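You operate a simulated robot arm through the tools that you are given. There is no shell and no other tool. Be economical: measure what you need, move in short steps, check, and stop when the job is done.

You are at the controls of a simulated two-armed robot. One attempt, no reset.

## Task
Plug the short core anew with the white core plug and pack it.
Fine: hold the core with one hand while the other pulls the grey plug; stand that at the packing end of the table; push the new plug home; stand the core in the sample carton. Set down upright: grey core plug, short core.

It is judged by the outcome, as a careful person would: the job done as asked, and still so three seconds after it is handed in. It fails if anything else is knocked over, pushed out of place, dropped, spilled or broken.

## Robot
Two 7-joint arms with two-finger parallel grippers on one trunk, on a base that drives. Base frame: it is fixed to the floor where the robot stands at the start and does not move with it; the origin is under the middle of the robot, x ahead of it, y to its left, z up; the surface under the hand at the start is at about z = 0.85. Units: m, rad, N and s.
The left shoulder is at the start at [0.07, 0.133, 1.226], the right one opposite. With the tool pointing down near the work surface each hand reaches from about 0.1 to 0.64 m from the robot's upright axis, wherever it stands, measured 20 degrees to its own side. Places, roughly: packing end of the wrapping table [0.6, -0.2, 0.8]; sample carton [0.7, -0.3, 0.9]. Payload 1.57 kg a hand.
The TCP of each hand is the grasp point between the finger pads, 0.03 m short of the fingertips. In the tool frame z runs along the fingers and y along their closing line. Largest opening 0.08 m; finger width 0.017, thickness 0.012; the body of the gripper, 0.04 by 0.082 m, starts 0.08 m behind the TCP.
Orientation is told as [roll, pitch, yaw] about the base's x, y, z axes, in that order, counted from this pose: with the fingers straight down and closing along the base's y, the tool's x points along the base's -x, its y along +y and its z along -z.

## Interface
- The arms move only by the tool step_arm. It takes "left_rows", "right_rows" or both (then of equal length, played together; a hand with none holds still); each is a list of rows, each an object (a shift or turn left out is 0, a gripper value left out holds the last) with "dr": the turn, a rotation vector about the tool's x, y, z in rad, a list of three; "translation": the shift along the tool's x, y, z in m, a list of three; "gripper": the closure, from 0 (fully open) to 1 (shut). In form: [{"dr": [rx, ry, rz], "translation": [x, y, z], "gripper": gripper}, ...]. A call has 1 to 20 rows; each row shifts and turns the commanded pose from where the row before left it, along the tool's axes as they then stand. A row lasts 0.2 s, in which the tool goes at most 0.05 m and 0.15 rad; a call with a longer step from one row to the next is refused whole, and so is a gripper value outside its range. Where a pose cannot be reached the arm comes as near as it can. A force on the tool above 40 N (or 10 N above the force at the start of the call, whichever is more), or a blocked arm, ends the call early, and 0.2 s more pass. The fingers move at their own pace (about 0.153 m/s each) and stop on an object; they squeeze with about 36 N. The grip force told is the motor's: it shows also when the fingers shut on nothing. Time passes only in rows, and 0.2 s behind the last, so rows that do not move let the fingers close. The reply holds the time, the measured pose of the TCP, the force on the tool along the base axes, the opening and the grip force, in the units named above and with some noise, with the torque about the TCP (base axes, N m) and any sound that the robot's microphone picked up.
- Cameras (640 x 400 px; columns grow to the right, rows downward): "scene" is now at [0.1333, -0.0234, 1.446]; the picture's right is [-0.25, -0.97, 0.00], its down [-0.62, 0.16, -0.77] and it looks along [0.74, -0.19, -0.64] (base axes); focal length 269 px, centre (320, 200). "left" rides on the left gripper at [0.072, 0.007, -0.122] in its tool frame; the picture's right is [-0.09, 1.00, 0.00], its down [-0.84, -0.08, -0.54] and it looks along [-0.54, -0.05, 0.84] (tool axes); focal length 238 px, centre (320, 200). "right" rides on the right gripper at [0.072, -0.007, -0.122] in its tool frame; the picture's right is [0.09, 1.00, 0.00], its down [-0.84, 0.08, -0.54] and it looks along [-0.54, 0.05, 0.84] (tool axes); focal length 238 px, centre (320, 200). There is no depth. A picture from a camera that has moved, and an enlarged one, comes with that camera's place and axes in the base frame and with its lens.
- grab_frame(camera): a new picture of that camera. It takes no simulated time.
- raise_lower(by): slides the trunk up (or, below 0, down) by that many m; the arms and the scene camera ride with it, the base frame stays. It gives what a move gives, with no picture.
- steer(legs): drives the robot by 1 to 6 legs, each [ahead, left, turn to the left] in m, m and rad, along the robot's own axes; the way and the turn of a leg run together, so that a leg with both is an arc; at most 1.5 m and 3.142 rad a leg. The arms and the cameras ride along, it lands a little off, and it stops where it bumps. It gives what a move gives.
- pan_tilt(pan, tilt): turns the head with the scene camera to pan (to the left, within 1.501 rad either way) and tilt (down, from -0.506 to 1.204), counted from straight ahead of the robot. It gives what a move gives.
- zoom(camera, box): a new picture of the part [left, top, right, bottom] of that camera's present view, enlarged. It takes no simulated time.
- sign_off(): hands the job in; it is judged then, once.

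Go step by step. Nothing tells you exact positions but the pictures and the camera data: compare them with the known pose of the tool, close in by small moves and look again before you grip or let go. The budget is 120 turns and 92 pictures, counting those below and the enlarged ones. Unless the task says otherwise, let go and move clear before handing in, and close with one line.

The tools are called after ">>>" as name(argument=value, ...) on one line, values as JSON. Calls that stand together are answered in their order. step_arm: Moves the arms, as the interface text tells. Its arguments: {"type":"object","properties":{"left_rows":{"type":"array","items":{"type":"object","properties":{"dr":{"type":"array","items":{"type":"number"}},"translation":{"type":"array","items":{"type":"number"}},"gripper":{"type":"number"}}}},"right_rows":{"type":"array","items":{"type":"object","properties":{"dr":{"type":"array","items":{"type":"number"}},"translation":{"type":"array","items":{"type":"number"}},"gripper":{"type":"number"}}}}},"required":[]} The other tools are called the same way: raise_lower (by) slides the trunk up or down; steer (legs) drives the base; pan_tilt (pan, tilt) turns the head that bears the scene camera; grab_frame (camera) takes a picture; zoom (camera, box) takes an enlarged picture of a part of a camera's view; sign_off () hands the job in.

At the start:

```text
clock: 0.0
left_ee_pos: [0.4102, 0.125, 1.2108]
left_tool_rot: [0.0, 0.0, -0.001]
left_contact_force: [0.4, 0.2, -0.2]
left_torque: [-0.02, 0.02, -0.02]
left_grip_width: 0.0802
left_grip_force: 0.1
right_ee_pos: [0.3814, -0.2368, 1.28]
right_tool_rot: [0.001, -0.002, -0.001]
right_contact_force: [-0.1, -0.3, 0.2]
right_torque: [-0.01, 0.0, 0.0]
right_grip_width: 0.0799
right_grip_force: 0.0
trunk travel left (down, up): [-0.8, 0.14]
robot x, y, heading: [-0.001, -0.0009, -0.002]
head pan, tilt: [-0.255, 0.698]
```

scene: 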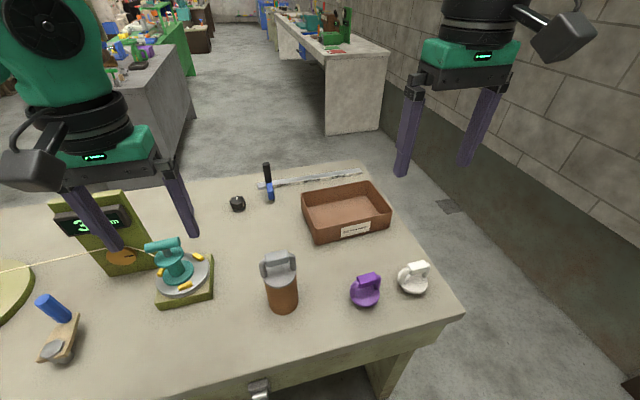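
right: 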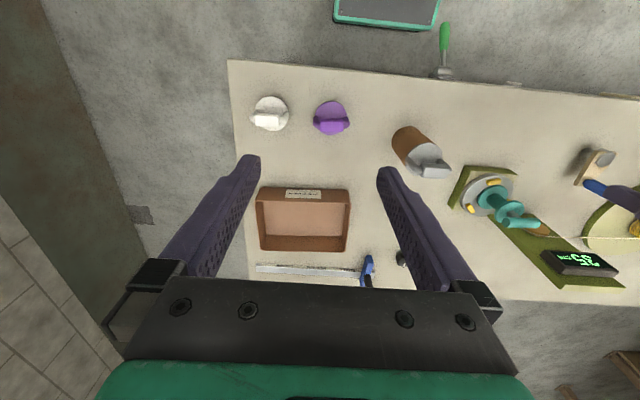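
left: 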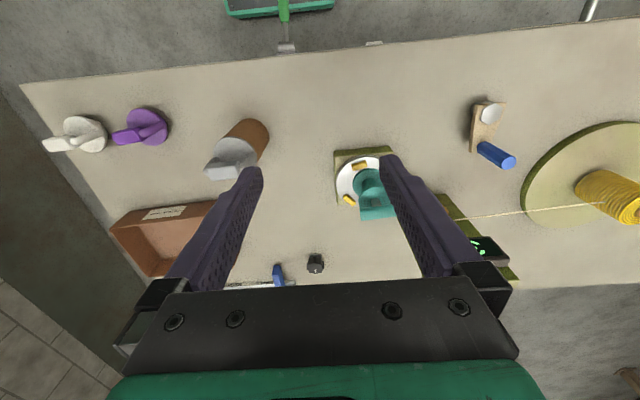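

The short core, a brown cylinder with the grey plug in it, stands at about (0.47, -0.02). The purple and white plugs are to its right, and the carton is behind them. I'll take closer looks first.

>>> zoom(camera="scene", box=[220, 230, 340, 330])

>>> zoom(camera="scene", box=[330, 240, 450, 320])

>>> zoom(camera="right", box=[230, 80, 470, 260])

```text
4.00 times, centred on (280, 280) of scene
camera zoom: at [0.1333, -0.0234, 1.446], right [-0.25, -0.97, 0.0], down [-0.62, 0.16, -0.77], along [0.74, -0.19, -0.64], focal length 1076 px, centre (480, -120)
```

zoom: 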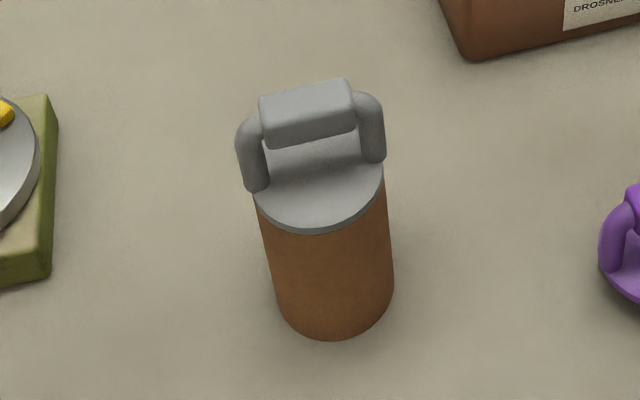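

```text
5.00 times, centred on (390, 280) of scene
camera zoom: at [0.1333, -0.0234, 1.446], right [-0.25, -0.97, 0.0], down [-0.62, 0.16, -0.77], along [0.74, -0.19, -0.64], focal length 1346 px, centre (-30, -200)
```

zoom: 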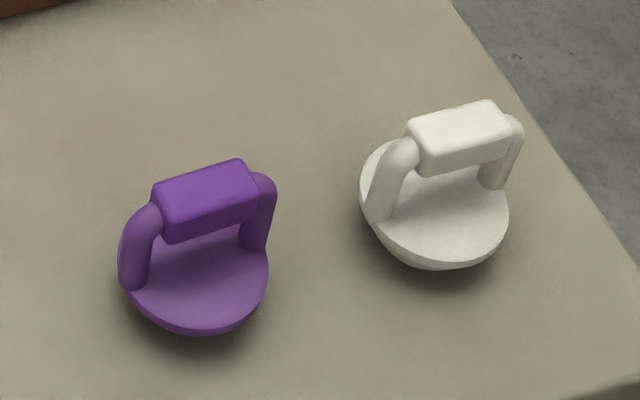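

```text
2.22 times, centred on (350, 170) of right
camera zoom: at [0.3095, -0.2431, 1.4011], right [-0.09, 1.0, 0.0], down [0.84, 0.08, 0.54], along [0.54, 0.05, -0.84], focal length 530 px, centre (253, 267)
```

zoom: 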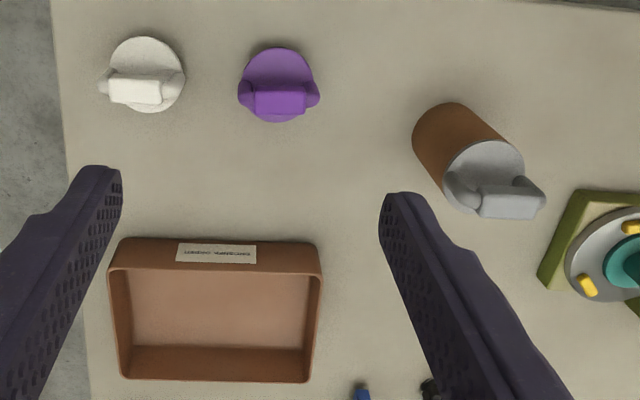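

The core is about 0.067 m wide with its top at about z = 0.95, and the bars of the plugs run along y. I'll hold the core with the left hand from the front, tilted 60°, and pull the plug with the right hand from above, yawed 90°. First I'll turn both hands while they're still high.

>>> step_arm(left_rows=[{"dr": [0, -0.1496, 0]}, {"dr": [0, -0.1496, 0]}, {"dr": [0, -0.1496, 0]}, {"dr": [0, -0.1496, 0]}, {"dr": [0, -0.1496, 0]}, {"dr": [0, -0.1496, 0]}, {"dr": [0, -0.1496, 0]}, {}, {}, {}, {}], right_rows=[{"dr": [0, 0, -0.1428]}, {"dr": [0, 0, -0.1428]}, {"dr": [0, 0, -0.1428]}, {"dr": [0, 0, -0.1428]}, {"dr": [0, 0, -0.1428]}, {"dr": [0, 0, -0.1428]}, {"dr": [0, 0, -0.1428]}, {"dr": [0, 0, -0.1428]}, {"dr": [0, 0, -0.1428]}, {"dr": [0, 0, -0.1428]}, {"dr": [0, 0, -0.1428]}])

```text
clock: 2.4
left_ee_pos: [0.4109, 0.1241, 1.2092]
left_tool_rot: [-0.002, -1.047, 0.002]
left_contact_force: [-0.2, -0.5, -0.5]
left_torque: [0.02, 0.0, -0.02]
left_grip_width: 0.0799
left_grip_force: 0.1
right_ee_pos: [0.1999, -0.0675, 1.2484]
right_tool_rot: [-0.002, -0.001, 1.567]
right_contact_force: [0.5, -0.1, 0.4]
right_torque: [-0.01, -0.04, 0.0]
right_grip_width: 0.08
right_grip_force: 0.1
right hand out of reach, approached as far as the arm can: row 3, 4, 5, 6, 7, 8, 9, 10, 11
trunk travel left (down, up): [-0.8, 0.14]
robot x, y, heading: [0.0021, -0.0015, -0.0]
head pan, tilt: [-0.255, 0.698]
```

The right hand was out of reach that high, so I'll lower it.

>>> step_arm(right_rows=[{"translation": [0, 0, 0.04]}, {"translation": [0, 0, 0.04]}, {"translation": [0, 0, 0.04]}, {"translation": [0, 0, 0.04]}, {}])

```text
clock: 3.6
left_ee_pos: [0.4108, 0.1216, 1.2107]
left_tool_rot: [0.0, -1.048, 0.001]
left_contact_force: [0.0, 0.4, 0.4]
left_torque: [-0.02, -0.03, 0.03]
left_grip_width: 0.0801
left_grip_force: 0.1
right_ee_pos: [0.1914, -0.0624, 1.0889]
right_tool_rot: [-0.003, 0.001, 1.568]
right_contact_force: [0.5, -1.0, -0.8]
right_torque: [0.0, 0.01, 0.02]
right_grip_width: 0.0803
right_grip_force: 0.0
right hand out of reach, approached as far as the arm can: row 1, 2
trunk travel left (down, up): [-0.8, 0.14]
robot x, y, heading: [0.0025, -0.003, 0.004]
head pan, tilt: [-0.255, 0.698]
```

Now I'll move the right hand out over the plugs, and bring the left hand towards a pose in front of the core.

>>> step_arm(right_rows=[{"translation": [0.03, -0.03, 0]}, {"translation": [0.03, -0.03, 0]}, {"translation": [0.03, -0.03, 0]}, {"translation": [0.03, -0.03, 0]}, {"translation": [0.03, -0.03, 0]}, {"translation": [0.03, -0.03, 0]}, {}])

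>>> grab_frame(camera="right")

>>> grab_frame(camera="left")

```text
clock: 5.2
left_ee_pos: [0.4115, 0.1235, 1.2101]
left_tool_rot: [-0.001, -1.048, 0.001]
left_contact_force: [0.6, -0.2, 0.7]
left_torque: [-0.01, -0.03, 0.0]
left_grip_width: 0.0801
left_grip_force: 0.1
right_ee_pos: [0.1832, -0.077, 1.0776]
right_tool_rot: [-0.003, -0.001, 1.567]
right_contact_force: [0.7, -0.6, 0.7]
right_torque: [0.01, -0.01, 0.0]
right_grip_width: 0.0803
right_grip_force: 0.1
right hand out of reach, approached as far as the arm can: row 1, 2, 3, 4, 5, 6
trunk travel left (down, up): [-0.8, 0.14]
robot x, y, heading: [0.001, -0.0007, -0.004]
head pan, tilt: [-0.255, 0.698]
```

```text
85 pictures are left
camera right: at [0.1888, -0.1486, 1.1991], right [-1.0, -0.09, 0.0], down [-0.08, 0.84, 0.54], along [-0.05, 0.54, -0.84], focal length 238 px, centre (320, 200)
```

right: 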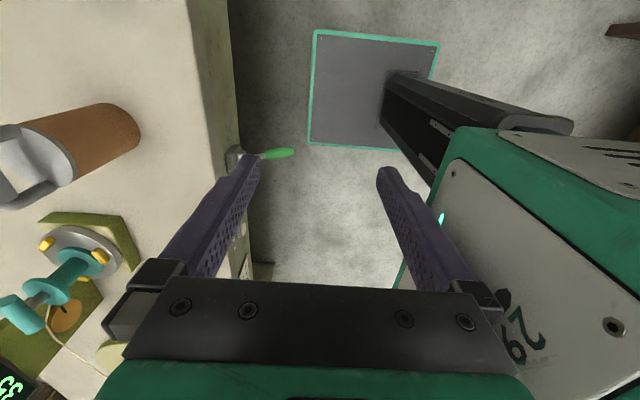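

```text
84 pictures are left
camera left: at [0.2711, 0.1298, 1.209], right [0.05, 1.0, 0.08], down [-0.05, -0.08, 1.0], along [1.0, -0.05, 0.05], focal length 238 px, centre (320, 200)
```

left: 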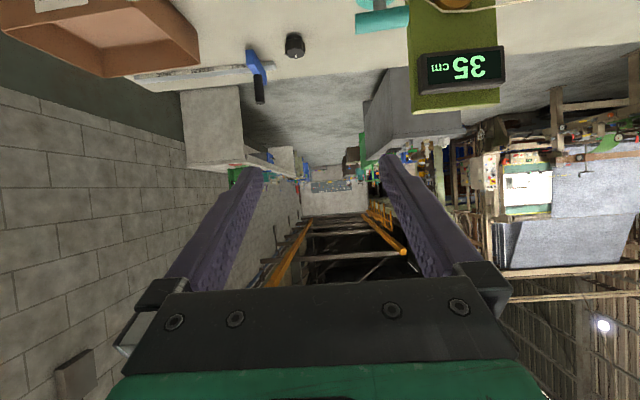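

A yaw of +90° doesn't suit the right arm, so I'll turn back and use -90° instead.

>>> step_arm(right_rows=[{"dr": [0, 0, 0.1428]}, {"dr": [0, 0, 0.1428]}, {"dr": [0, 0, 0.1428]}, {"dr": [0, 0, 0.1428]}, {"dr": [0, 0, 0.1428]}, {"dr": [0, 0, 0.1428]}, {"dr": [0, 0, 0.1428]}, {"dr": [0, 0, 0.1428]}, {"dr": [0, 0, 0.1428]}, {"dr": [0, 0, 0.1428]}, {"dr": [0, 0, 0.1428]}, {"translation": [-0.03, -0.03, 0]}, {"translation": [-0.03, -0.03, 0]}, {"translation": [-0.03, -0.03, 0]}, {"translation": [-0.03, -0.03, 0]}, {"translation": [-0.03, -0.03, 0]}, {"translation": [-0.03, -0.03, 0]}, {}])

>>> step_arm(right_rows=[{"dr": [0, 0, 0.1428]}, {"dr": [0, 0, 0.1428]}, {"dr": [0, 0, 0.1428]}, {"dr": [0, 0, 0.1428]}, {"dr": [0, 0, 0.1428]}, {"dr": [0, 0, 0.1428]}, {"dr": [0, 0, 0.1428]}, {"dr": [0, 0, 0.1428]}, {"dr": [0, 0, 0.1428]}, {"dr": [0, 0, 0.1428]}, {"dr": [0, 0, 0.1428]}, {}])

>>> grab_frame(camera="right")

```text
clock: 6.5
left_ee_pos: [0.4125, 0.1217, 1.2098]
left_tool_rot: [0.002, -1.046, 0.001]
left_contact_force: [0.3, 0.2, 0.1]
left_torque: [0.02, 0.02, -0.02]
left_grip_width: 0.0799
left_grip_force: 0.0
right_ee_pos: [0.1866, -0.0768, 1.0786]
right_tool_rot: [-0.01, -0.007, 0.843]
right_contact_force: [2.3, 0.1, -1.0]
right_torque: [0.11, 0.29, 0.19]
right_grip_width: 0.08
right_grip_force: 0.0
trunk travel left (down, up): [-0.8, 0.14]
robot x, y, heading: [-0.002, 0.0012, -0.002]
head pan, tilt: [-0.255, 0.698]
stopped in row 6 (right hand): the force on the tool passed its limit at 76 N (the readings are from after the stop); the commanded pose is now the measured one
```

```text
clock: 6.8
left_ee_pos: [0.4106, 0.1236, 1.2097]
left_tool_rot: [-0.001, -1.047, -0.002]
left_contact_force: [0.4, 0.0, -0.6]
left_torque: [-0.03, -0.01, -0.01]
left_grip_width: 0.0799
left_grip_force: 0.1
right_ee_pos: [0.19, -0.0773, 1.078]
right_tool_rot: [-0.015, -0.011, 0.806]
right_contact_force: [5.7, 2.1, -4.0]
right_torque: [-0.05, 0.61, 0.24]
right_grip_width: 0.0799
right_grip_force: 0.0
trunk travel left (down, up): [-0.8, 0.14]
robot x, y, heading: [-0.0001, -0.0029, -0.001]
head pan, tilt: [-0.255, 0.698]
stopped in row 1 (right hand): the force on the tool passed its limit at 65 N (the readings are from after the stop); the commanded pose is now the measured one
```

```text
83 pictures are left
camera right: at [0.1422, -0.1328, 1.1995], right [-0.78, 0.62, -0.02], down [0.51, 0.66, 0.55], along [0.35, 0.42, -0.84], focal length 238 px, centre (320, 200)
```

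right: 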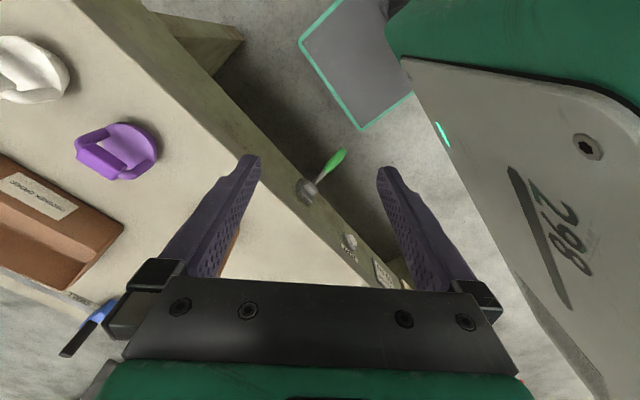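

The right hand is brushing the robot's body. I'll move it forward and to the right, away from the trunk, before turning it.

>>> step_arm(right_rows=[{"translation": [0, -0.02, 0]}, {"translation": [0, -0.03, 0]}, {"translation": [0, -0.03, 0]}, {"translation": [0, -0.03, 0]}, {"translation": [0, -0.03, 0]}, {}])

```text
clock: 8.2
left_ee_pos: [0.4114, 0.1234, 1.2098]
left_tool_rot: [0.0, -1.045, 0.0]
left_contact_force: [-0.5, 0.2, -0.1]
left_torque: [-0.01, -0.01, 0.0]
left_grip_width: 0.0799
left_grip_force: 0.0
right_ee_pos: [0.2915, -0.1741, 1.0801]
right_tool_rot: [-0.014, -0.011, 0.807]
right_contact_force: [-0.6, 0.1, 0.0]
right_torque: [0.0, 0.01, 0.0]
right_grip_width: 0.08
right_grip_force: 0.0
trunk travel left (down, up): [-0.8, 0.14]
robot x, y, heading: [0.0021, 0.0022, -0.0]
head pan, tilt: [-0.255, 0.698]
```

Free now. Next I'll turn it to -90°.

>>> step_arm(right_rows=[{"translation": [0, -0.04, 0]}, {"translation": [0, -0.04, 0]}, {"dr": [0, 0, 0.1399]}, {"dr": [0, 0, 0.1399]}, {"dr": [0, 0, 0.1399]}, {"dr": [0, 0, 0.1399]}, {"dr": [0, 0, 0.1399]}, {"dr": [0, 0, 0.1399]}, {"dr": [0, 0, 0.1399]}, {"dr": [0, 0, 0.1399]}, {"dr": [0, 0, 0.1399]}, {"dr": [0, 0, 0.1399]}, {"dr": [0, 0, 0.1399]}, {"dr": [0, 0, 0.1399]}, {"dr": [0, 0, 0.1399]}, {"dr": [0, 0, 0.1399]}, {"dr": [0, 0, 0.1399]}, {"dr": [0, 0, 0.1399]}, {"dr": [0, 0, 0.1399]}, {}])

>>> grab_frame(camera="scene")

```text
clock: 12.4
left_ee_pos: [0.4114, 0.1222, 1.2097]
left_tool_rot: [0.0, -1.047, 0.001]
left_contact_force: [0.4, 0.4, 0.5]
left_torque: [0.01, 0.02, 0.01]
left_grip_width: 0.0802
left_grip_force: 0.0
right_ee_pos: [0.3205, -0.1792, 1.0817]
right_tool_rot: [0.016, -0.002, -1.573]
right_contact_force: [-0.4, 0.2, 0.2]
right_torque: [-0.08, -0.01, 0.01]
right_grip_width: 0.08
right_grip_force: 0.0
right hand out of reach, approached as far as the arm can: row 1, 2
trunk travel left (down, up): [-0.8, 0.14]
robot x, y, heading: [0.0002, -0.0028, 0.003]
head pan, tilt: [-0.255, 0.698]
```

```text
82 pictures are left
camera scene: at [0.1332, -0.0234, 1.446], right [-0.25, -0.97, 0.0], down [-0.62, 0.16, -0.77], along [0.74, -0.19, -0.64], focal length 269 px, centre (320, 200)
```

scene: 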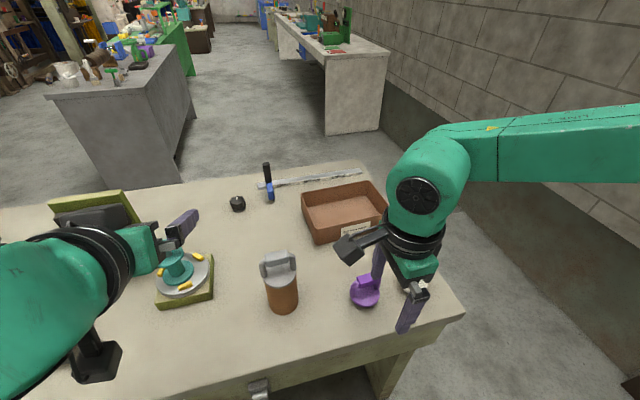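

Good. Now I'll bring the left hand to a pose in front of the core, and the right hand out over the plugs.

>>> step_arm(left_rows=[{"translation": [0.0334, -0.018, 0.0121]}, {"translation": [0.0334, -0.018, 0.0121]}, {"translation": [0.0334, -0.018, 0.0121]}, {"translation": [0.0334, -0.018, 0.0121]}, {"translation": [0.0334, -0.018, 0.0121]}, {"translation": [0.0334, -0.018, 0.0121]}, {"translation": [0.0334, -0.018, 0.0121]}, {"translation": [0.0334, -0.018, 0.0121]}, {}], right_rows=[{"translation": [-0.02, 0.02, 0]}, {"translation": [-0.02, 0.02, 0]}, {"translation": [-0.02, 0.02, 0]}, {"translation": [-0.02, 0.02, 0]}, {"translation": [-0.02, 0.02, 0]}, {"translation": [-0.02, 0.02, 0]}, {}, {}, {}])

>>> grab_frame(camera="scene")

>>> grab_frame(camera="left")

>>> grab_frame(camera="right")

```text
clock: 14.4
left_ee_pos: [0.3633, -0.0238, 0.9295]
left_tool_rot: [-0.002, -1.048, 0.001]
left_contact_force: [-0.5, 0.7, 1.1]
left_torque: [0.01, 0.01, -0.02]
left_grip_width: 0.0799
left_grip_force: 0.0
right_ee_pos: [0.4396, -0.2985, 1.0821]
right_tool_rot: [0.019, -0.004, -1.573]
right_contact_force: [-0.6, 0.7, 0.0]
right_torque: [0.0, -0.01, -0.01]
right_grip_width: 0.08
right_grip_force: 0.0
trunk travel left (down, up): [-0.8, 0.14]
robot x, y, heading: [-0.0, 0.002, 0.001]
head pan, tilt: [-0.255, 0.698]
```

```text
81 pictures are left
camera scene: at [0.1336, -0.0228, 1.446], right [-0.25, -0.97, 0.0], down [-0.62, 0.16, -0.77], along [0.74, -0.19, -0.64], focal length 269 px, centre (320, 200)
```

scene: 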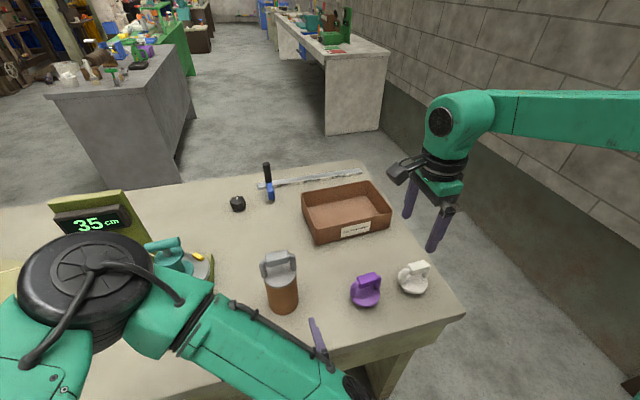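

```text
80 pictures are left
camera left: at [0.2222, -0.016, 0.9287], right [0.05, 1.0, 0.08], down [-0.05, -0.08, 1.0], along [1.0, -0.05, 0.05], focal length 238 px, centre (320, 200)
```

left: 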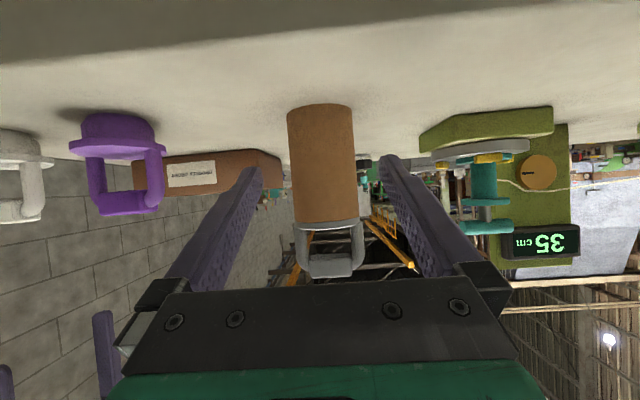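

```text
79 pictures are left
camera right: at [0.4301, -0.2265, 1.204], right [1.0, 0.09, 0.02], down [0.07, -0.84, 0.55], along [0.06, -0.54, -0.84], focal length 238 px, centre (320, 200)
```

right: 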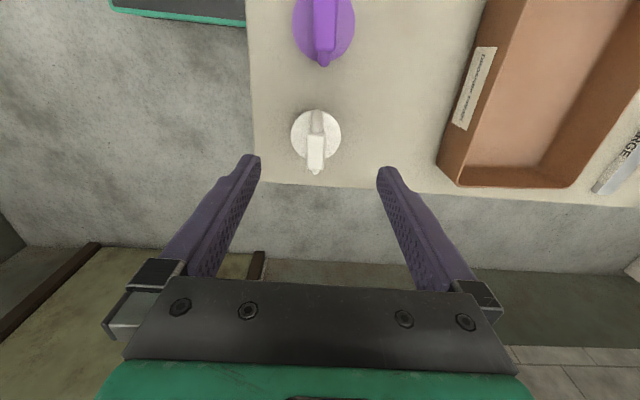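

The core axis lines up with the left fingers, with the core bottom at z ≈ 0.852, the rim at ≈ 0.962 and the bar top at ≈ 1.02. I'll advance partway and check.

>>> step_arm(left_rows=[{"translation": [-0.0078, 0.0, 0.0202]}, {"translation": [-0.0078, 0.0, 0.0202]}, {"translation": [-0.0078, 0.0, 0.0202]}, {}])

>>> grab_frame(camera="left")

```text
clock: 15.4
left_ee_pos: [0.4266, -0.0221, 0.919]
left_tool_rot: [0.001, -1.046, 0.0]
left_contact_force: [-0.7, 0.3, 0.2]
left_torque: [0.02, -0.02, -0.02]
left_grip_width: 0.0799
left_grip_force: 0.1
right_ee_pos: [0.4391, -0.3001, 1.0823]
right_tool_rot: [0.018, -0.002, -1.573]
right_contact_force: [0.1, -0.4, -0.5]
right_torque: [0.01, 0.01, 0.02]
right_grip_width: 0.08
right_grip_force: 0.1
trunk travel left (down, up): [-0.8, 0.14]
robot x, y, heading: [0.0, -0.0007, 0.003]
head pan, tilt: [-0.255, 0.698]
```

```text
78 pictures are left
camera left: at [0.2854, -0.0149, 0.9187], right [0.05, 1.0, 0.08], down [-0.05, -0.08, 1.0], along [1.0, -0.05, 0.05], focal length 238 px, centre (320, 200)
```

left: 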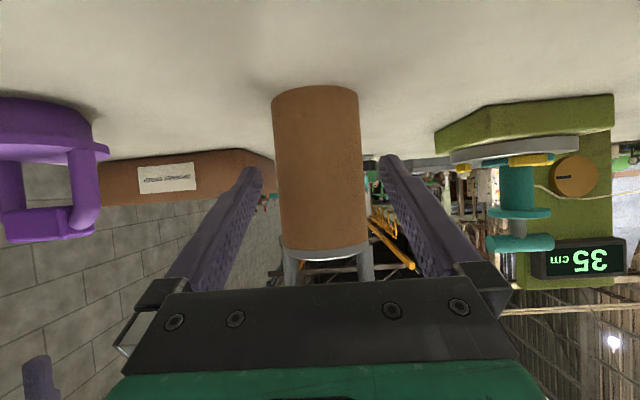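

>>> zoom(camera="left", box=[240, 80, 400, 180])

```text
4.00 times, centred on (320, 130) of left
camera zoom: at [0.2854, -0.0149, 0.9187], right [0.05, 1.0, 0.08], down [-0.05, -0.08, 1.0], along [1.0, -0.05, 0.05], focal length 953 px, centre (320, 480)
```

zoom: 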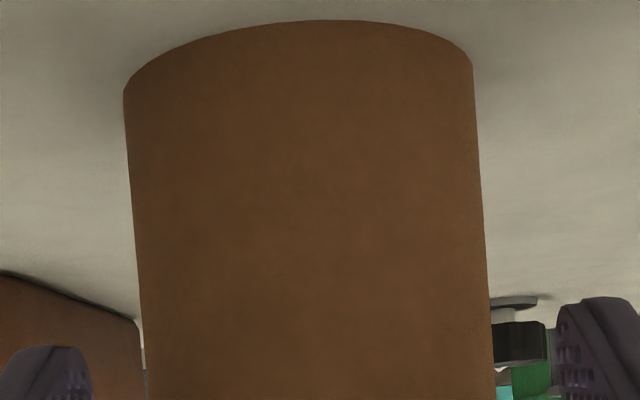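

Core diameter is about 0.072 m, centred near (0.486, -0.024). I'll advance the rest of the way.

>>> step_arm(left_rows=[{"translation": [-0.0058, -0.0015, 0.0147]}, {"translation": [-0.0058, 0, 0.0147]}, {"translation": [-0.0058, 0, 0.0147]}, {}])

>>> grab_frame(camera="left")

>>> zoom(camera="scene", box=[220, 230, 340, 330])

```text
clock: 16.4
left_ee_pos: [0.4734, -0.0227, 0.9119]
left_tool_rot: [0.0, -1.047, 0.0]
left_contact_force: [-0.6, -0.3, -1.1]
left_torque: [0.02, 0.01, -0.03]
left_grip_width: 0.08
left_grip_force: 0.1
right_ee_pos: [0.4394, -0.2989, 1.0826]
right_tool_rot: [0.017, -0.003, -1.573]
right_contact_force: [-0.1, -0.4, -0.4]
right_torque: [0.01, -0.01, -0.01]
right_grip_width: 0.08
right_grip_force: 0.1
trunk travel left (down, up): [-0.8, 0.14]
robot x, y, heading: [-0.004, 0.0006, -0.001]
head pan, tilt: [-0.255, 0.698]
```

```text
76 pictures are left
camera left: at [0.3332, -0.0154, 0.9114], right [0.05, 1.0, 0.08], down [-0.05, -0.08, 1.0], along [1.0, -0.05, 0.05], focal length 238 px, centre (320, 200)
```

left: 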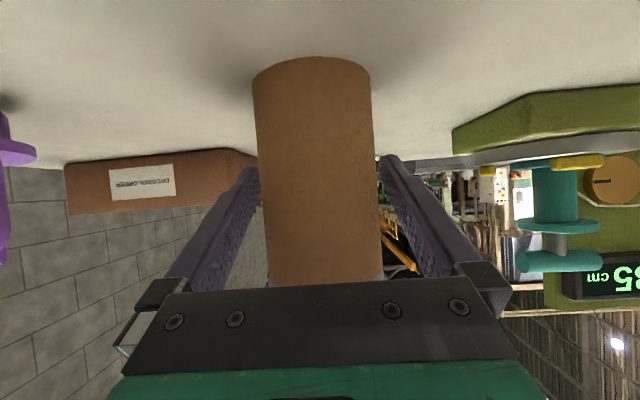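

```text
4.00 times, centred on (280, 280) of scene
camera zoom: at [0.1332, -0.0235, 1.446], right [-0.25, -0.97, 0.0], down [-0.62, 0.16, -0.77], along [0.74, -0.19, -0.64], focal length 1076 px, centre (480, -120)
```

zoom: 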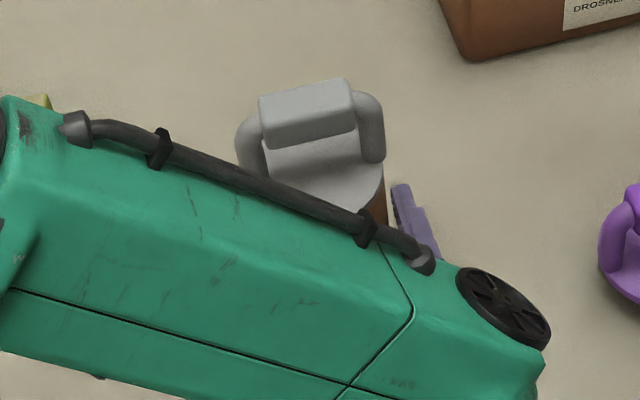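

Fingers straddle the core. Closing the left gripper.

>>> step_arm(left_rows=[{"gripper": 0.3}, {"gripper": 1}, {"gripper": 1}])

>>> grab_frame(camera="left")

```text
clock: 17.2
left_ee_pos: [0.4741, -0.0218, 0.9129]
left_tool_rot: [0.0, -1.046, 0.0]
left_contact_force: [0.4, -0.5, 0.0]
left_torque: [0.03, 0.02, 0.01]
left_grip_width: 0.0665
left_grip_force: 35.9
right_ee_pos: [0.4391, -0.3004, 1.0828]
right_tool_rot: [0.018, -0.002, -1.573]
right_contact_force: [-0.1, -0.4, 0.3]
right_torque: [0.0, 0.02, 0.01]
right_grip_width: 0.0799
right_grip_force: 0.1
trunk travel left (down, up): [-0.8, 0.14]
robot x, y, heading: [-0.0002, 0.0015, -0.0]
head pan, tilt: [-0.255, 0.698]
```

```text
74 pictures are left
camera left: at [0.333, -0.0155, 0.9115], right [0.05, 1.0, 0.08], down [-0.05, -0.08, 1.0], along [1.0, -0.05, 0.05], focal length 238 px, centre (320, 200)
```

left: 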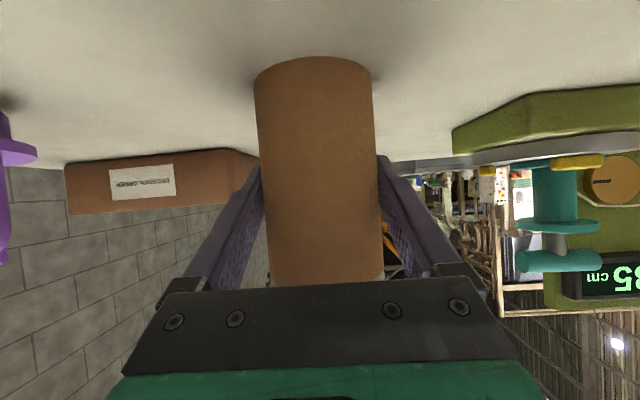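

The core is held (0.0665 m). Now I'll bring the right hand most of the way to above the grey handle, fingers part-closed, and check clearance from the left arm.

>>> step_arm(right_rows=[{"translation": [0, 0.02, -0.01], "gripper": 0.25}, {"translation": [0.02, 0.02, -0.01]}, {"translation": [0.04, 0, 0]}, {"translation": [0.04, 0, 0]}, {"translation": [0.04, 0, 0]}, {"translation": [0.04, 0, 0]}, {}])

>>> grab_frame(camera="scene")

>>> grab_frame(camera="right")

```text
clock: 18.8
left_ee_pos: [0.4735, -0.0213, 0.9118]
left_tool_rot: [0.002, -1.048, 0.0]
left_contact_force: [0.0, 1.5, 0.2]
left_torque: [0.14, 0.08, -0.02]
left_grip_width: 0.0666
left_grip_force: 36.3
right_ee_pos: [0.48, -0.12, 1.1039]
right_tool_rot: [0.017, -0.003, -1.574]
right_contact_force: [0.1, -0.3, -0.7]
right_torque: [-0.01, -0.04, 0.0]
right_grip_width: 0.0599
right_grip_force: 0.1
trunk travel left (down, up): [-0.8, 0.14]
robot x, y, heading: [0.0005, 0.0032, -0.004]
head pan, tilt: [-0.255, 0.698]
```

```text
73 pictures are left
camera scene: at [0.1331, -0.0238, 1.446], right [-0.25, -0.97, 0.0], down [-0.62, 0.16, -0.77], along [0.74, -0.19, -0.64], focal length 269 px, centre (320, 200)
```

scene: 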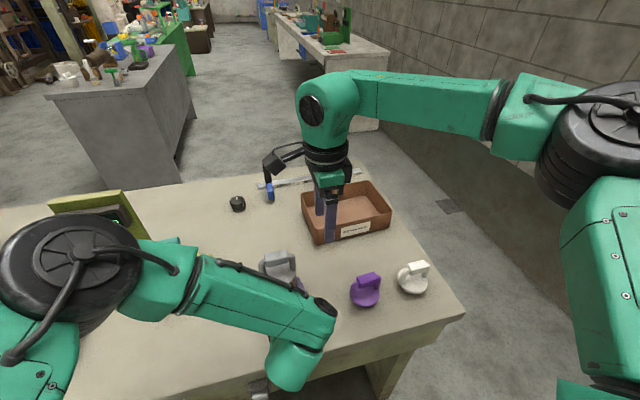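

```text
72 pictures are left
camera right: at [0.4716, -0.0479, 1.2258], right [1.0, 0.09, 0.02], down [0.06, -0.84, 0.55], along [0.06, -0.54, -0.84], focal length 238 px, centre (320, 200)
```

right: 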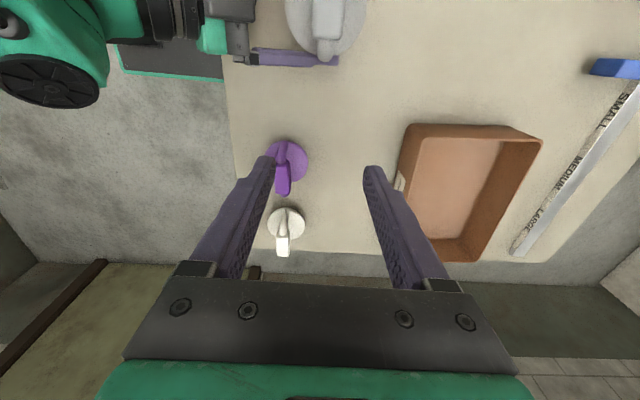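

Clearance is good and the bar is at x ≈ 0.479. Moving to directly above it.

>>> step_arm(right_rows=[{"translation": [0.033, 0, 0]}, {"translation": [0.033, 0, 0]}, {"translation": [0.033, 0, 0]}, {}])

>>> grab_frame(camera="right")

>>> grab_frame(camera="scene")

```text
clock: 19.8
left_ee_pos: [0.4747, -0.0234, 0.9129]
left_tool_rot: [0.002, -1.047, 0.001]
left_contact_force: [-0.5, -0.8, -0.4]
left_torque: [0.09, 0.02, 0.02]
left_grip_width: 0.0664
left_grip_force: 36.3
right_ee_pos: [0.4418, -0.0753, 1.1015]
right_tool_rot: [0.019, -0.003, -1.575]
right_contact_force: [1.0, -0.1, 0.1]
right_torque: [0.0, -0.02, -0.03]
right_grip_width: 0.0602
right_grip_force: 0.1
right hand out of reach, approached as far as the arm can: row 1, 2, 3
trunk travel left (down, up): [-0.8, 0.14]
robot x, y, heading: [0.0037, 0.001, -0.003]
head pan, tilt: [-0.255, 0.698]
```

```text
71 pictures are left
camera right: at [0.4311, -0.0021, 1.2228], right [1.0, 0.09, 0.02], down [0.07, -0.84, 0.54], along [0.06, -0.54, -0.84], focal length 238 px, centre (320, 200)
```

right: 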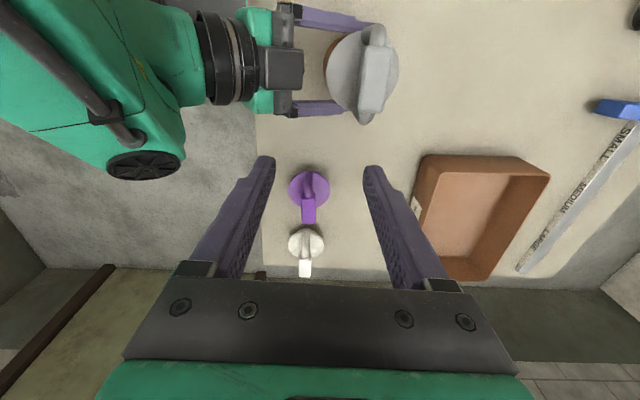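

```text
70 pictures are left
camera scene: at [0.133, -0.0236, 1.4461], right [-0.25, -0.97, 0.0], down [-0.62, 0.16, -0.77], along [0.74, -0.19, -0.64], focal length 269 px, centre (320, 200)
```

scene: 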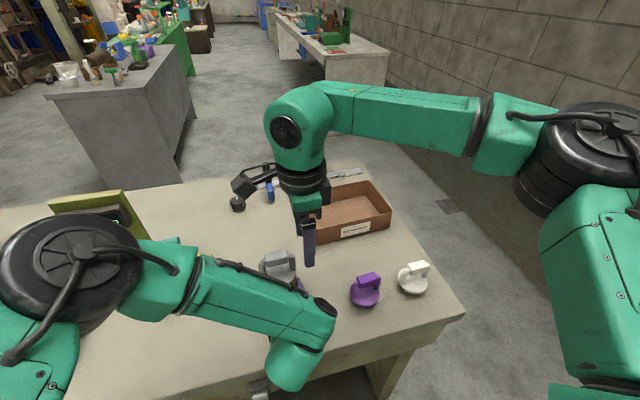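

The grey bar is just out of the right hand's reach. I'll back the right hand off, lift the core 2 cm, shift it 9 cm to the right with the left hand and set it down again, still held.

>>> step_arm(right_rows=[{"translation": [-0.04, 0, 0]}, {"translation": [-0.04, 0, 0]}, {"translation": [-0.04, 0, 0]}, {"translation": [-0.04, 0, 0]}, {"translation": [-0.02, 0, 0]}, {}])

>>> step_arm(left_rows=[{"translation": [-0.0087, 0, -0.005]}, {"translation": [-0.0087, 0, -0.005]}, {"translation": [0, -0.023, 0]}, {"translation": [0, -0.023, 0]}, {"translation": [0, -0.023, 0]}, {"translation": [0, -0.023, 0]}, {}, {}])

>>> grab_frame(camera="left")

```text
clock: 21.2
left_ee_pos: [0.4735, -0.0223, 0.9139]
left_tool_rot: [0.0, -1.046, 0.0]
left_contact_force: [-1.0, 0.7, 1.2]
left_torque: [0.09, 0.0, 0.05]
left_grip_width: 0.0663
left_grip_force: 36.1
right_ee_pos: [0.4393, -0.2545, 1.1032]
right_tool_rot: [0.018, -0.003, -1.573]
right_contact_force: [0.2, 0.6, -0.3]
right_torque: [-0.01, -0.03, -0.02]
right_grip_width: 0.0599
right_grip_force: 0.0
trunk travel left (down, up): [-0.8, 0.14]
robot x, y, heading: [-0.0001, -0.001, 0.001]
head pan, tilt: [-0.255, 0.698]
```

```text
clock: 23.0
left_ee_pos: [0.4714, -0.1138, 0.9335]
left_tool_rot: [0.0, -1.048, -0.001]
left_contact_force: [0.5, -0.4, -1.4]
left_torque: [0.02, 0.01, -0.02]
left_grip_width: 0.0661
left_grip_force: 35.6
right_ee_pos: [0.4411, -0.2533, 1.1052]
right_tool_rot: [0.018, -0.005, -1.574]
right_contact_force: [-0.4, 0.6, 0.5]
right_torque: [0.03, -0.01, 0.01]
right_grip_width: 0.0598
right_grip_force: 0.0
trunk travel left (down, up): [-0.8, 0.14]
robot x, y, heading: [0.0021, 0.0014, 0.0]
head pan, tilt: [-0.255, 0.698]
```

```text
69 pictures are left
camera left: at [0.3316, -0.1073, 0.9322], right [0.05, 1.0, 0.08], down [-0.05, -0.08, 1.0], along [1.0, -0.05, 0.05], focal length 238 px, centre (320, 200)
```

left: 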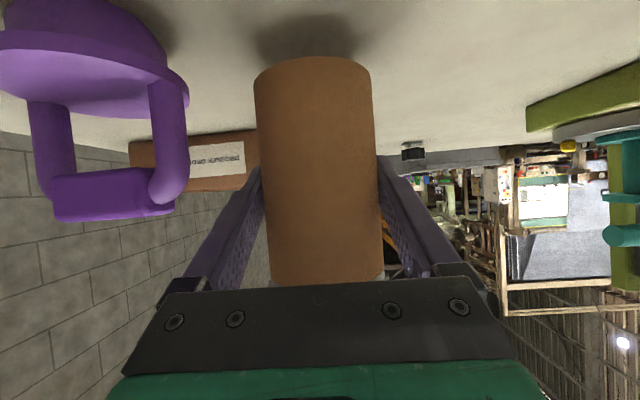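

Held firmly. Lowering the core back onto the table.

>>> step_arm(left_rows=[{"translation": [0.0087, 0, 0.005]}, {"translation": [0.0087, 0, 0.005]}, {"translation": [0.0009, 0, 0.0005]}], right_rows=[{}, {}, {}])

>>> step_arm(right_rows=[{"translation": [0.033, 0.019, 0]}, {"translation": [0.035, 0.019, 0]}, {"translation": [0.035, 0, 0]}, {"translation": [0.035, 0, 0]}, {}])

>>> grab_frame(camera="right")

>>> grab_frame(camera="scene")

```text
clock: 23.8
left_ee_pos: [0.4747, -0.1155, 0.9136]
left_tool_rot: [0.001, -1.049, 0.001]
left_contact_force: [0.1, 0.0, 3.2]
left_torque: [0.1, 0.06, 0.01]
left_grip_width: 0.0662
left_grip_force: 36.5
right_ee_pos: [0.4394, -0.2536, 1.1043]
right_tool_rot: [0.016, -0.003, -1.571]
right_contact_force: [0.0, -0.2, -0.4]
right_torque: [0.0, 0.01, -0.01]
right_grip_width: 0.06
right_grip_force: 0.1
trunk travel left (down, up): [-0.8, 0.14]
robot x, y, heading: [-0.0021, -0.0008, -0.002]
head pan, tilt: [-0.255, 0.698]
```

```text
clock: 25.0
left_ee_pos: [0.4732, -0.1148, 0.9133]
left_tool_rot: [0.004, -1.048, -0.002]
left_contact_force: [-0.6, -0.8, 6.0]
left_torque: [0.12, 0.14, -0.02]
left_grip_width: 0.0663
left_grip_force: 36.0
right_ee_pos: [0.479, -0.1164, 1.1017]
right_tool_rot: [0.016, -0.001, -1.575]
right_contact_force: [0.5, 0.5, 0.2]
right_torque: [0.04, 0.0, 0.01]
right_grip_width: 0.06
right_grip_force: 0.2
trunk travel left (down, up): [-0.8, 0.14]
robot x, y, heading: [0.0009, 0.0021, -0.003]
head pan, tilt: [-0.255, 0.698]
```

```text
68 pictures are left
camera right: at [0.4684, -0.0437, 1.2239], right [1.0, 0.09, 0.02], down [0.06, -0.84, 0.55], along [0.06, -0.54, -0.84], focal length 238 px, centre (320, 200)
```

right: 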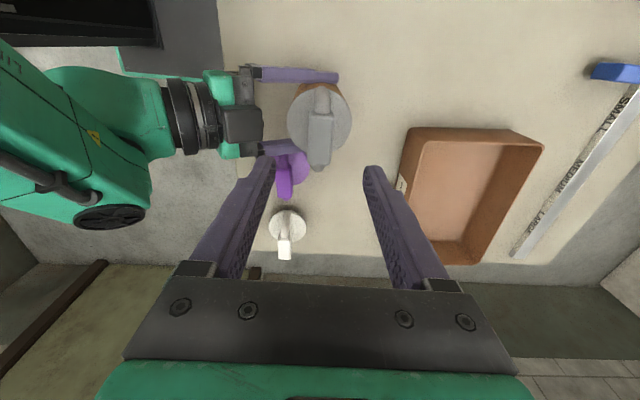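

```text
67 pictures are left
camera scene: at [0.1321, -0.0242, 1.4462], right [-0.25, -0.97, 0.0], down [-0.62, 0.16, -0.77], along [0.74, -0.19, -0.64], focal length 269 px, centre (320, 200)
```

scene: 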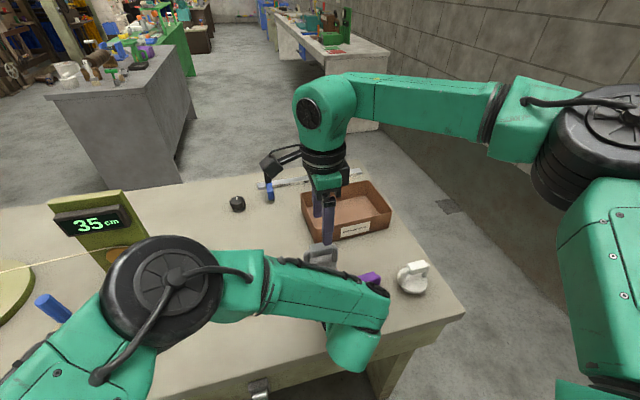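

The bar is centred between the right fingers. Descending in two stages.

>>> step_arm(right_rows=[{"translation": [0, 0, 0.023]}, {"translation": [0, 0, 0.023]}, {"translation": [0, 0, 0.022]}, {}])

>>> grab_frame(camera="right")

>>> grab_frame(camera="left")

>>> zoom(camera="scene", box=[260, 170, 420, 270])

```text
clock: 26.0
left_ee_pos: [0.4719, -0.1152, 0.9128]
left_tool_rot: [-0.002, -1.05, 0.0]
left_contact_force: [1.3, -1.0, 6.7]
left_torque: [0.17, -0.03, -0.02]
left_grip_width: 0.0663
left_grip_force: 36.0
right_ee_pos: [0.4799, -0.1151, 1.0365]
right_tool_rot: [0.017, -0.004, -1.572]
right_contact_force: [0.6, -0.2, 0.0]
right_torque: [-0.03, -0.03, 0.02]
right_grip_width: 0.0603
right_grip_force: 0.0
trunk travel left (down, up): [-0.8, 0.14]
robot x, y, heading: [0.0019, -0.0062, -0.001]
head pan, tilt: [-0.255, 0.698]
```

```text
66 pictures are left
camera right: at [0.4701, -0.0431, 1.157], right [1.0, 0.09, 0.02], down [0.07, -0.84, 0.55], along [0.06, -0.54, -0.84], focal length 238 px, centre (320, 200)
```

right: 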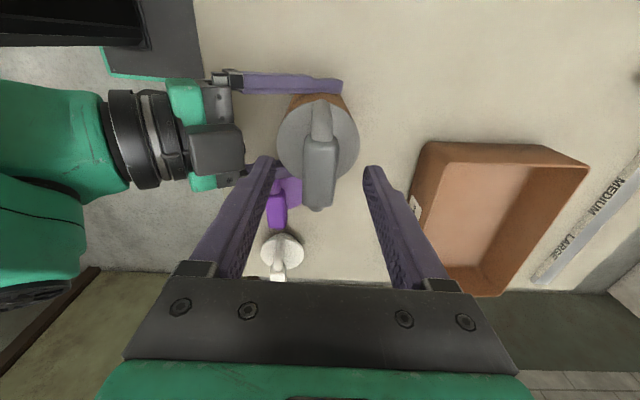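

```text
65 pictures are left
camera left: at [0.3326, -0.1079, 0.9113], right [0.05, 1.0, 0.08], down [-0.05, -0.08, 1.0], along [1.0, -0.05, 0.05], focal length 238 px, centre (320, 200)
```

left: 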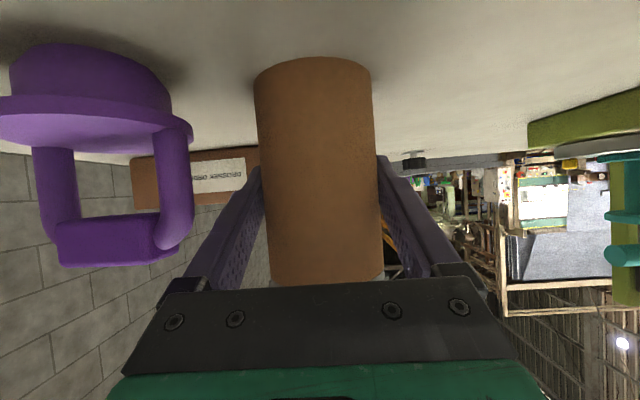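

```text
4.00 times, centred on (340, 220) of scene
camera zoom: at [0.1323, -0.0236, 1.4461], right [-0.25, -0.97, 0.0], down [-0.62, 0.16, -0.77], along [0.74, -0.19, -0.64], focal length 1076 px, centre (240, 120)
```

zoom: 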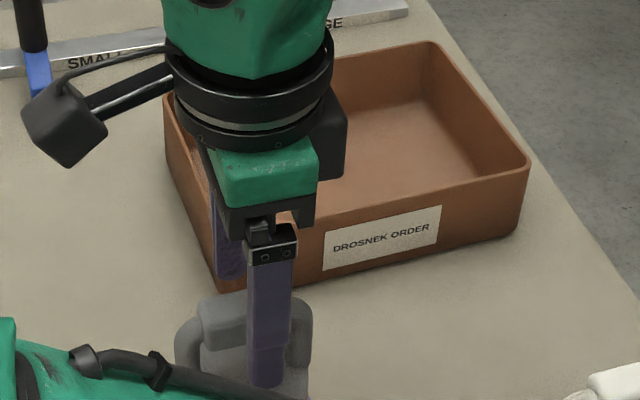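

Aligned. Descending the final bit and closing on the bar.

>>> step_arm(right_rows=[{"translation": [0, 0, 0.015]}, {"translation": [0, 0, 0.014]}, {}, {"gripper": 1}, {"gripper": 1}, {"gripper": 1}])

>>> grab_frame(camera="right")

>>> zoom(camera="scene", box=[260, 170, 420, 270])

```text
clock: 27.4
left_ee_pos: [0.472, -0.115, 0.9131]
left_tool_rot: [-0.002, -1.047, -0.001]
left_contact_force: [-14.9, 1.0, 15.4]
left_torque: [-0.09, -0.93, -0.05]
left_grip_width: 0.0667
left_grip_force: 36.4
right_ee_pos: [0.4768, -0.1211, 1.0092]
right_tool_rot: [0.023, -0.002, -1.574]
right_contact_force: [16.2, -3.0, -2.5]
right_torque: [-0.26, -0.34, 0.02]
right_grip_width: 0.0216
right_grip_force: 34.4
right hand out of reach, approached as far as the arm can: row 2
trunk travel left (down, up): [-0.8, 0.14]
robot x, y, heading: [0.0008, -0.0016, 0.004]
head pan, tilt: [-0.255, 0.698]
```

```text
63 pictures are left
camera right: at [0.4659, -0.0479, 1.1312], right [1.0, 0.09, 0.02], down [0.06, -0.84, 0.54], along [0.07, -0.54, -0.84], focal length 238 px, centre (320, 200)
```

right: 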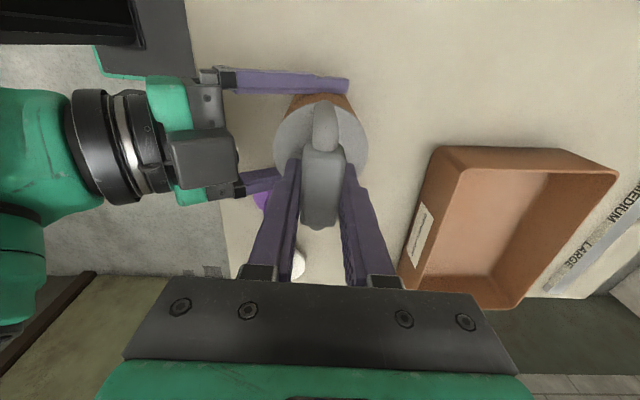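

```text
4.00 times, centred on (340, 220) of scene
camera zoom: at [0.1315, -0.0233, 1.4463], right [-0.25, -0.97, 0.0], down [-0.62, 0.16, -0.77], along [0.74, -0.19, -0.64], focal length 1076 px, centre (240, 120)
```

zoom: 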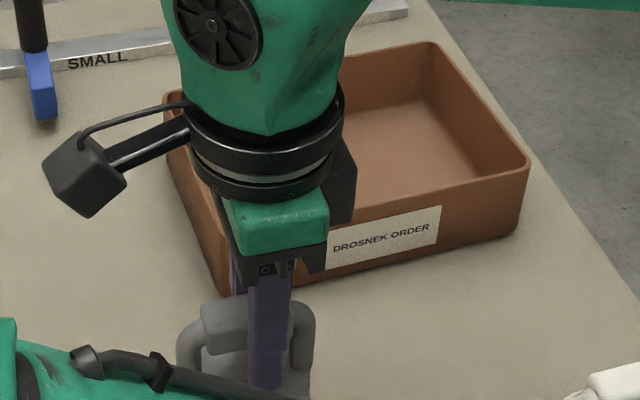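

The bar is gripped (0.0216 m). Pulling straight up slowly.

>>> step_arm(right_rows=[{"translation": [0, 0, -0.004]}, {"translation": [0, 0, -0.004]}, {"translation": [0, 0, -0.004]}, {"translation": [0, 0, -0.004]}, {"translation": [0, 0, -0.004]}, {"translation": [0, 0, -0.004]}])

>>> grab_frame(camera="right")

```text
clock: 28.8
left_ee_pos: [0.4733, -0.1142, 0.9131]
left_tool_rot: [0.001, -1.048, -0.001]
left_contact_force: [-2.9, -2.4, 6.5]
left_torque: [-0.08, 0.4, 0.07]
left_grip_width: 0.0662
left_grip_force: 36.3
right_ee_pos: [0.4745, -0.1211, 1.0335]
right_tool_rot: [0.019, -0.002, -1.574]
right_contact_force: [0.1, -0.2, -2.3]
right_torque: [-0.02, 0.02, 0.01]
right_grip_width: 0.0214
right_grip_force: 34.6
trunk travel left (down, up): [-0.8, 0.14]
robot x, y, heading: [0.0001, 0.0041, -0.001]
head pan, tilt: [-0.255, 0.698]
```

```text
61 pictures are left
camera right: at [0.4649, -0.0481, 1.1547], right [1.0, 0.09, 0.02], down [0.07, -0.84, 0.55], along [0.06, -0.54, -0.84], focal length 238 px, centre (320, 200)
```

right: 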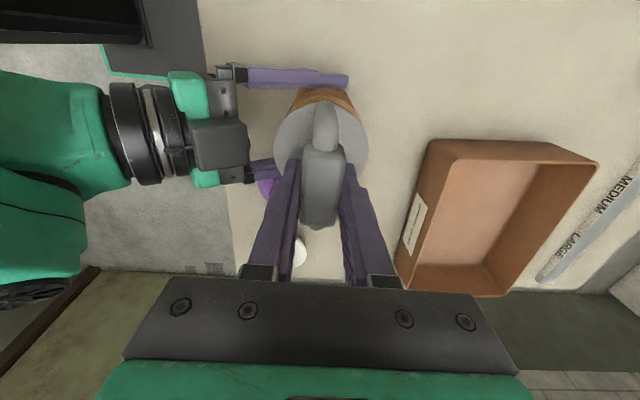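

The plug is sliding out freely. Raising it clear.

>>> step_arm(right_rows=[{"translation": [0, 0, -0.01]}, {"translation": [0, 0, -0.01]}, {"translation": [0, 0, -0.015]}, {"translation": [0, 0, -0.02]}, {"translation": [0, 0, -0.02]}, {}])

>>> grab_frame(camera="scene")

>>> grab_frame(camera="right")

>>> grab_frame(camera="left")

```text
clock: 30.2
left_ee_pos: [0.4723, -0.1147, 0.9122]
left_tool_rot: [0.0, -1.048, 0.001]
left_contact_force: [-3.0, -0.8, 6.6]
left_torque: [-0.05, 0.37, 0.04]
left_grip_width: 0.0663
left_grip_force: 35.5
right_ee_pos: [0.4731, -0.1195, 1.1087]
right_tool_rot: [0.02, -0.001, -1.573]
right_contact_force: [0.8, -0.7, -1.0]
right_torque: [0.02, 0.02, 0.01]
right_grip_width: 0.021
right_grip_force: 34.6
trunk travel left (down, up): [-0.8, 0.14]
robot x, y, heading: [0.0001, 0.0006, 0.002]
head pan, tilt: [-0.255, 0.698]
```

```text
60 pictures are left
camera scene: at [0.1318, -0.0235, 1.4462], right [-0.25, -0.97, 0.0], down [-0.62, 0.16, -0.77], along [0.74, -0.19, -0.64], focal length 269 px, centre (320, 200)
```

scene: 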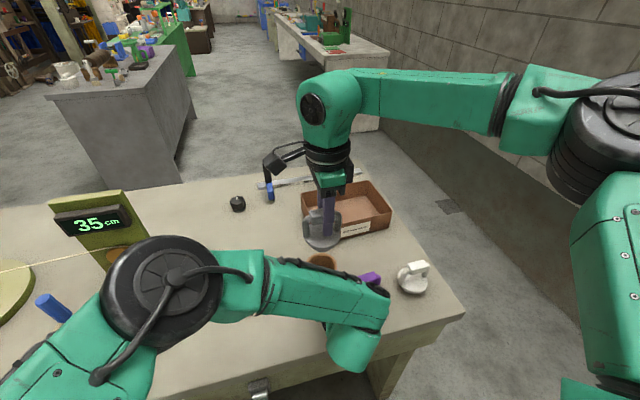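

```text
59 pictures are left
camera right: at [0.4639, -0.0479, 1.2305], right [1.0, 0.09, 0.02], down [0.07, -0.84, 0.55], along [0.06, -0.54, -0.84], focal length 238 px, centre (320, 200)
```

right: 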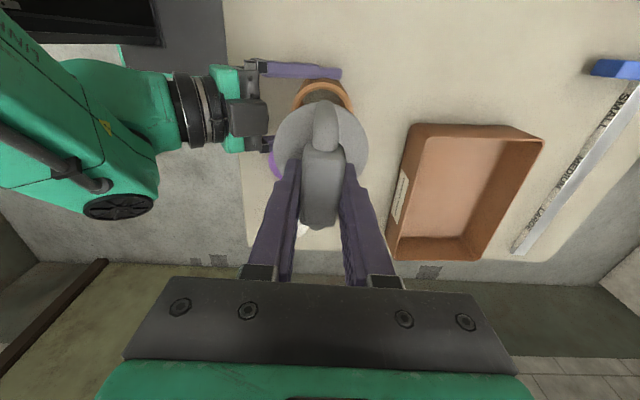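

```text
58 pictures are left
camera left: at [0.3322, -0.1078, 0.9114], right [0.05, 1.0, 0.08], down [-0.05, -0.08, 1.0], along [1.0, -0.05, 0.05], focal length 238 px, centre (320, 200)
```

left: 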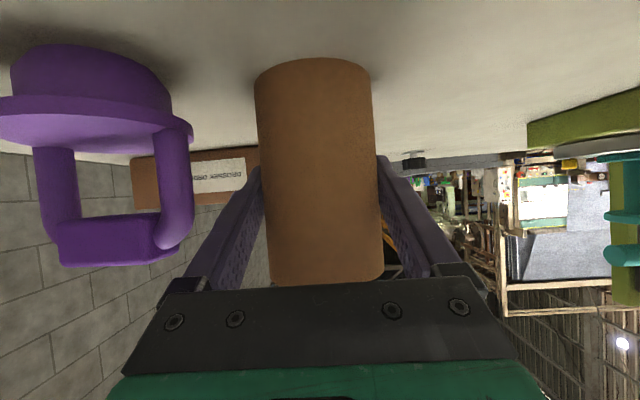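

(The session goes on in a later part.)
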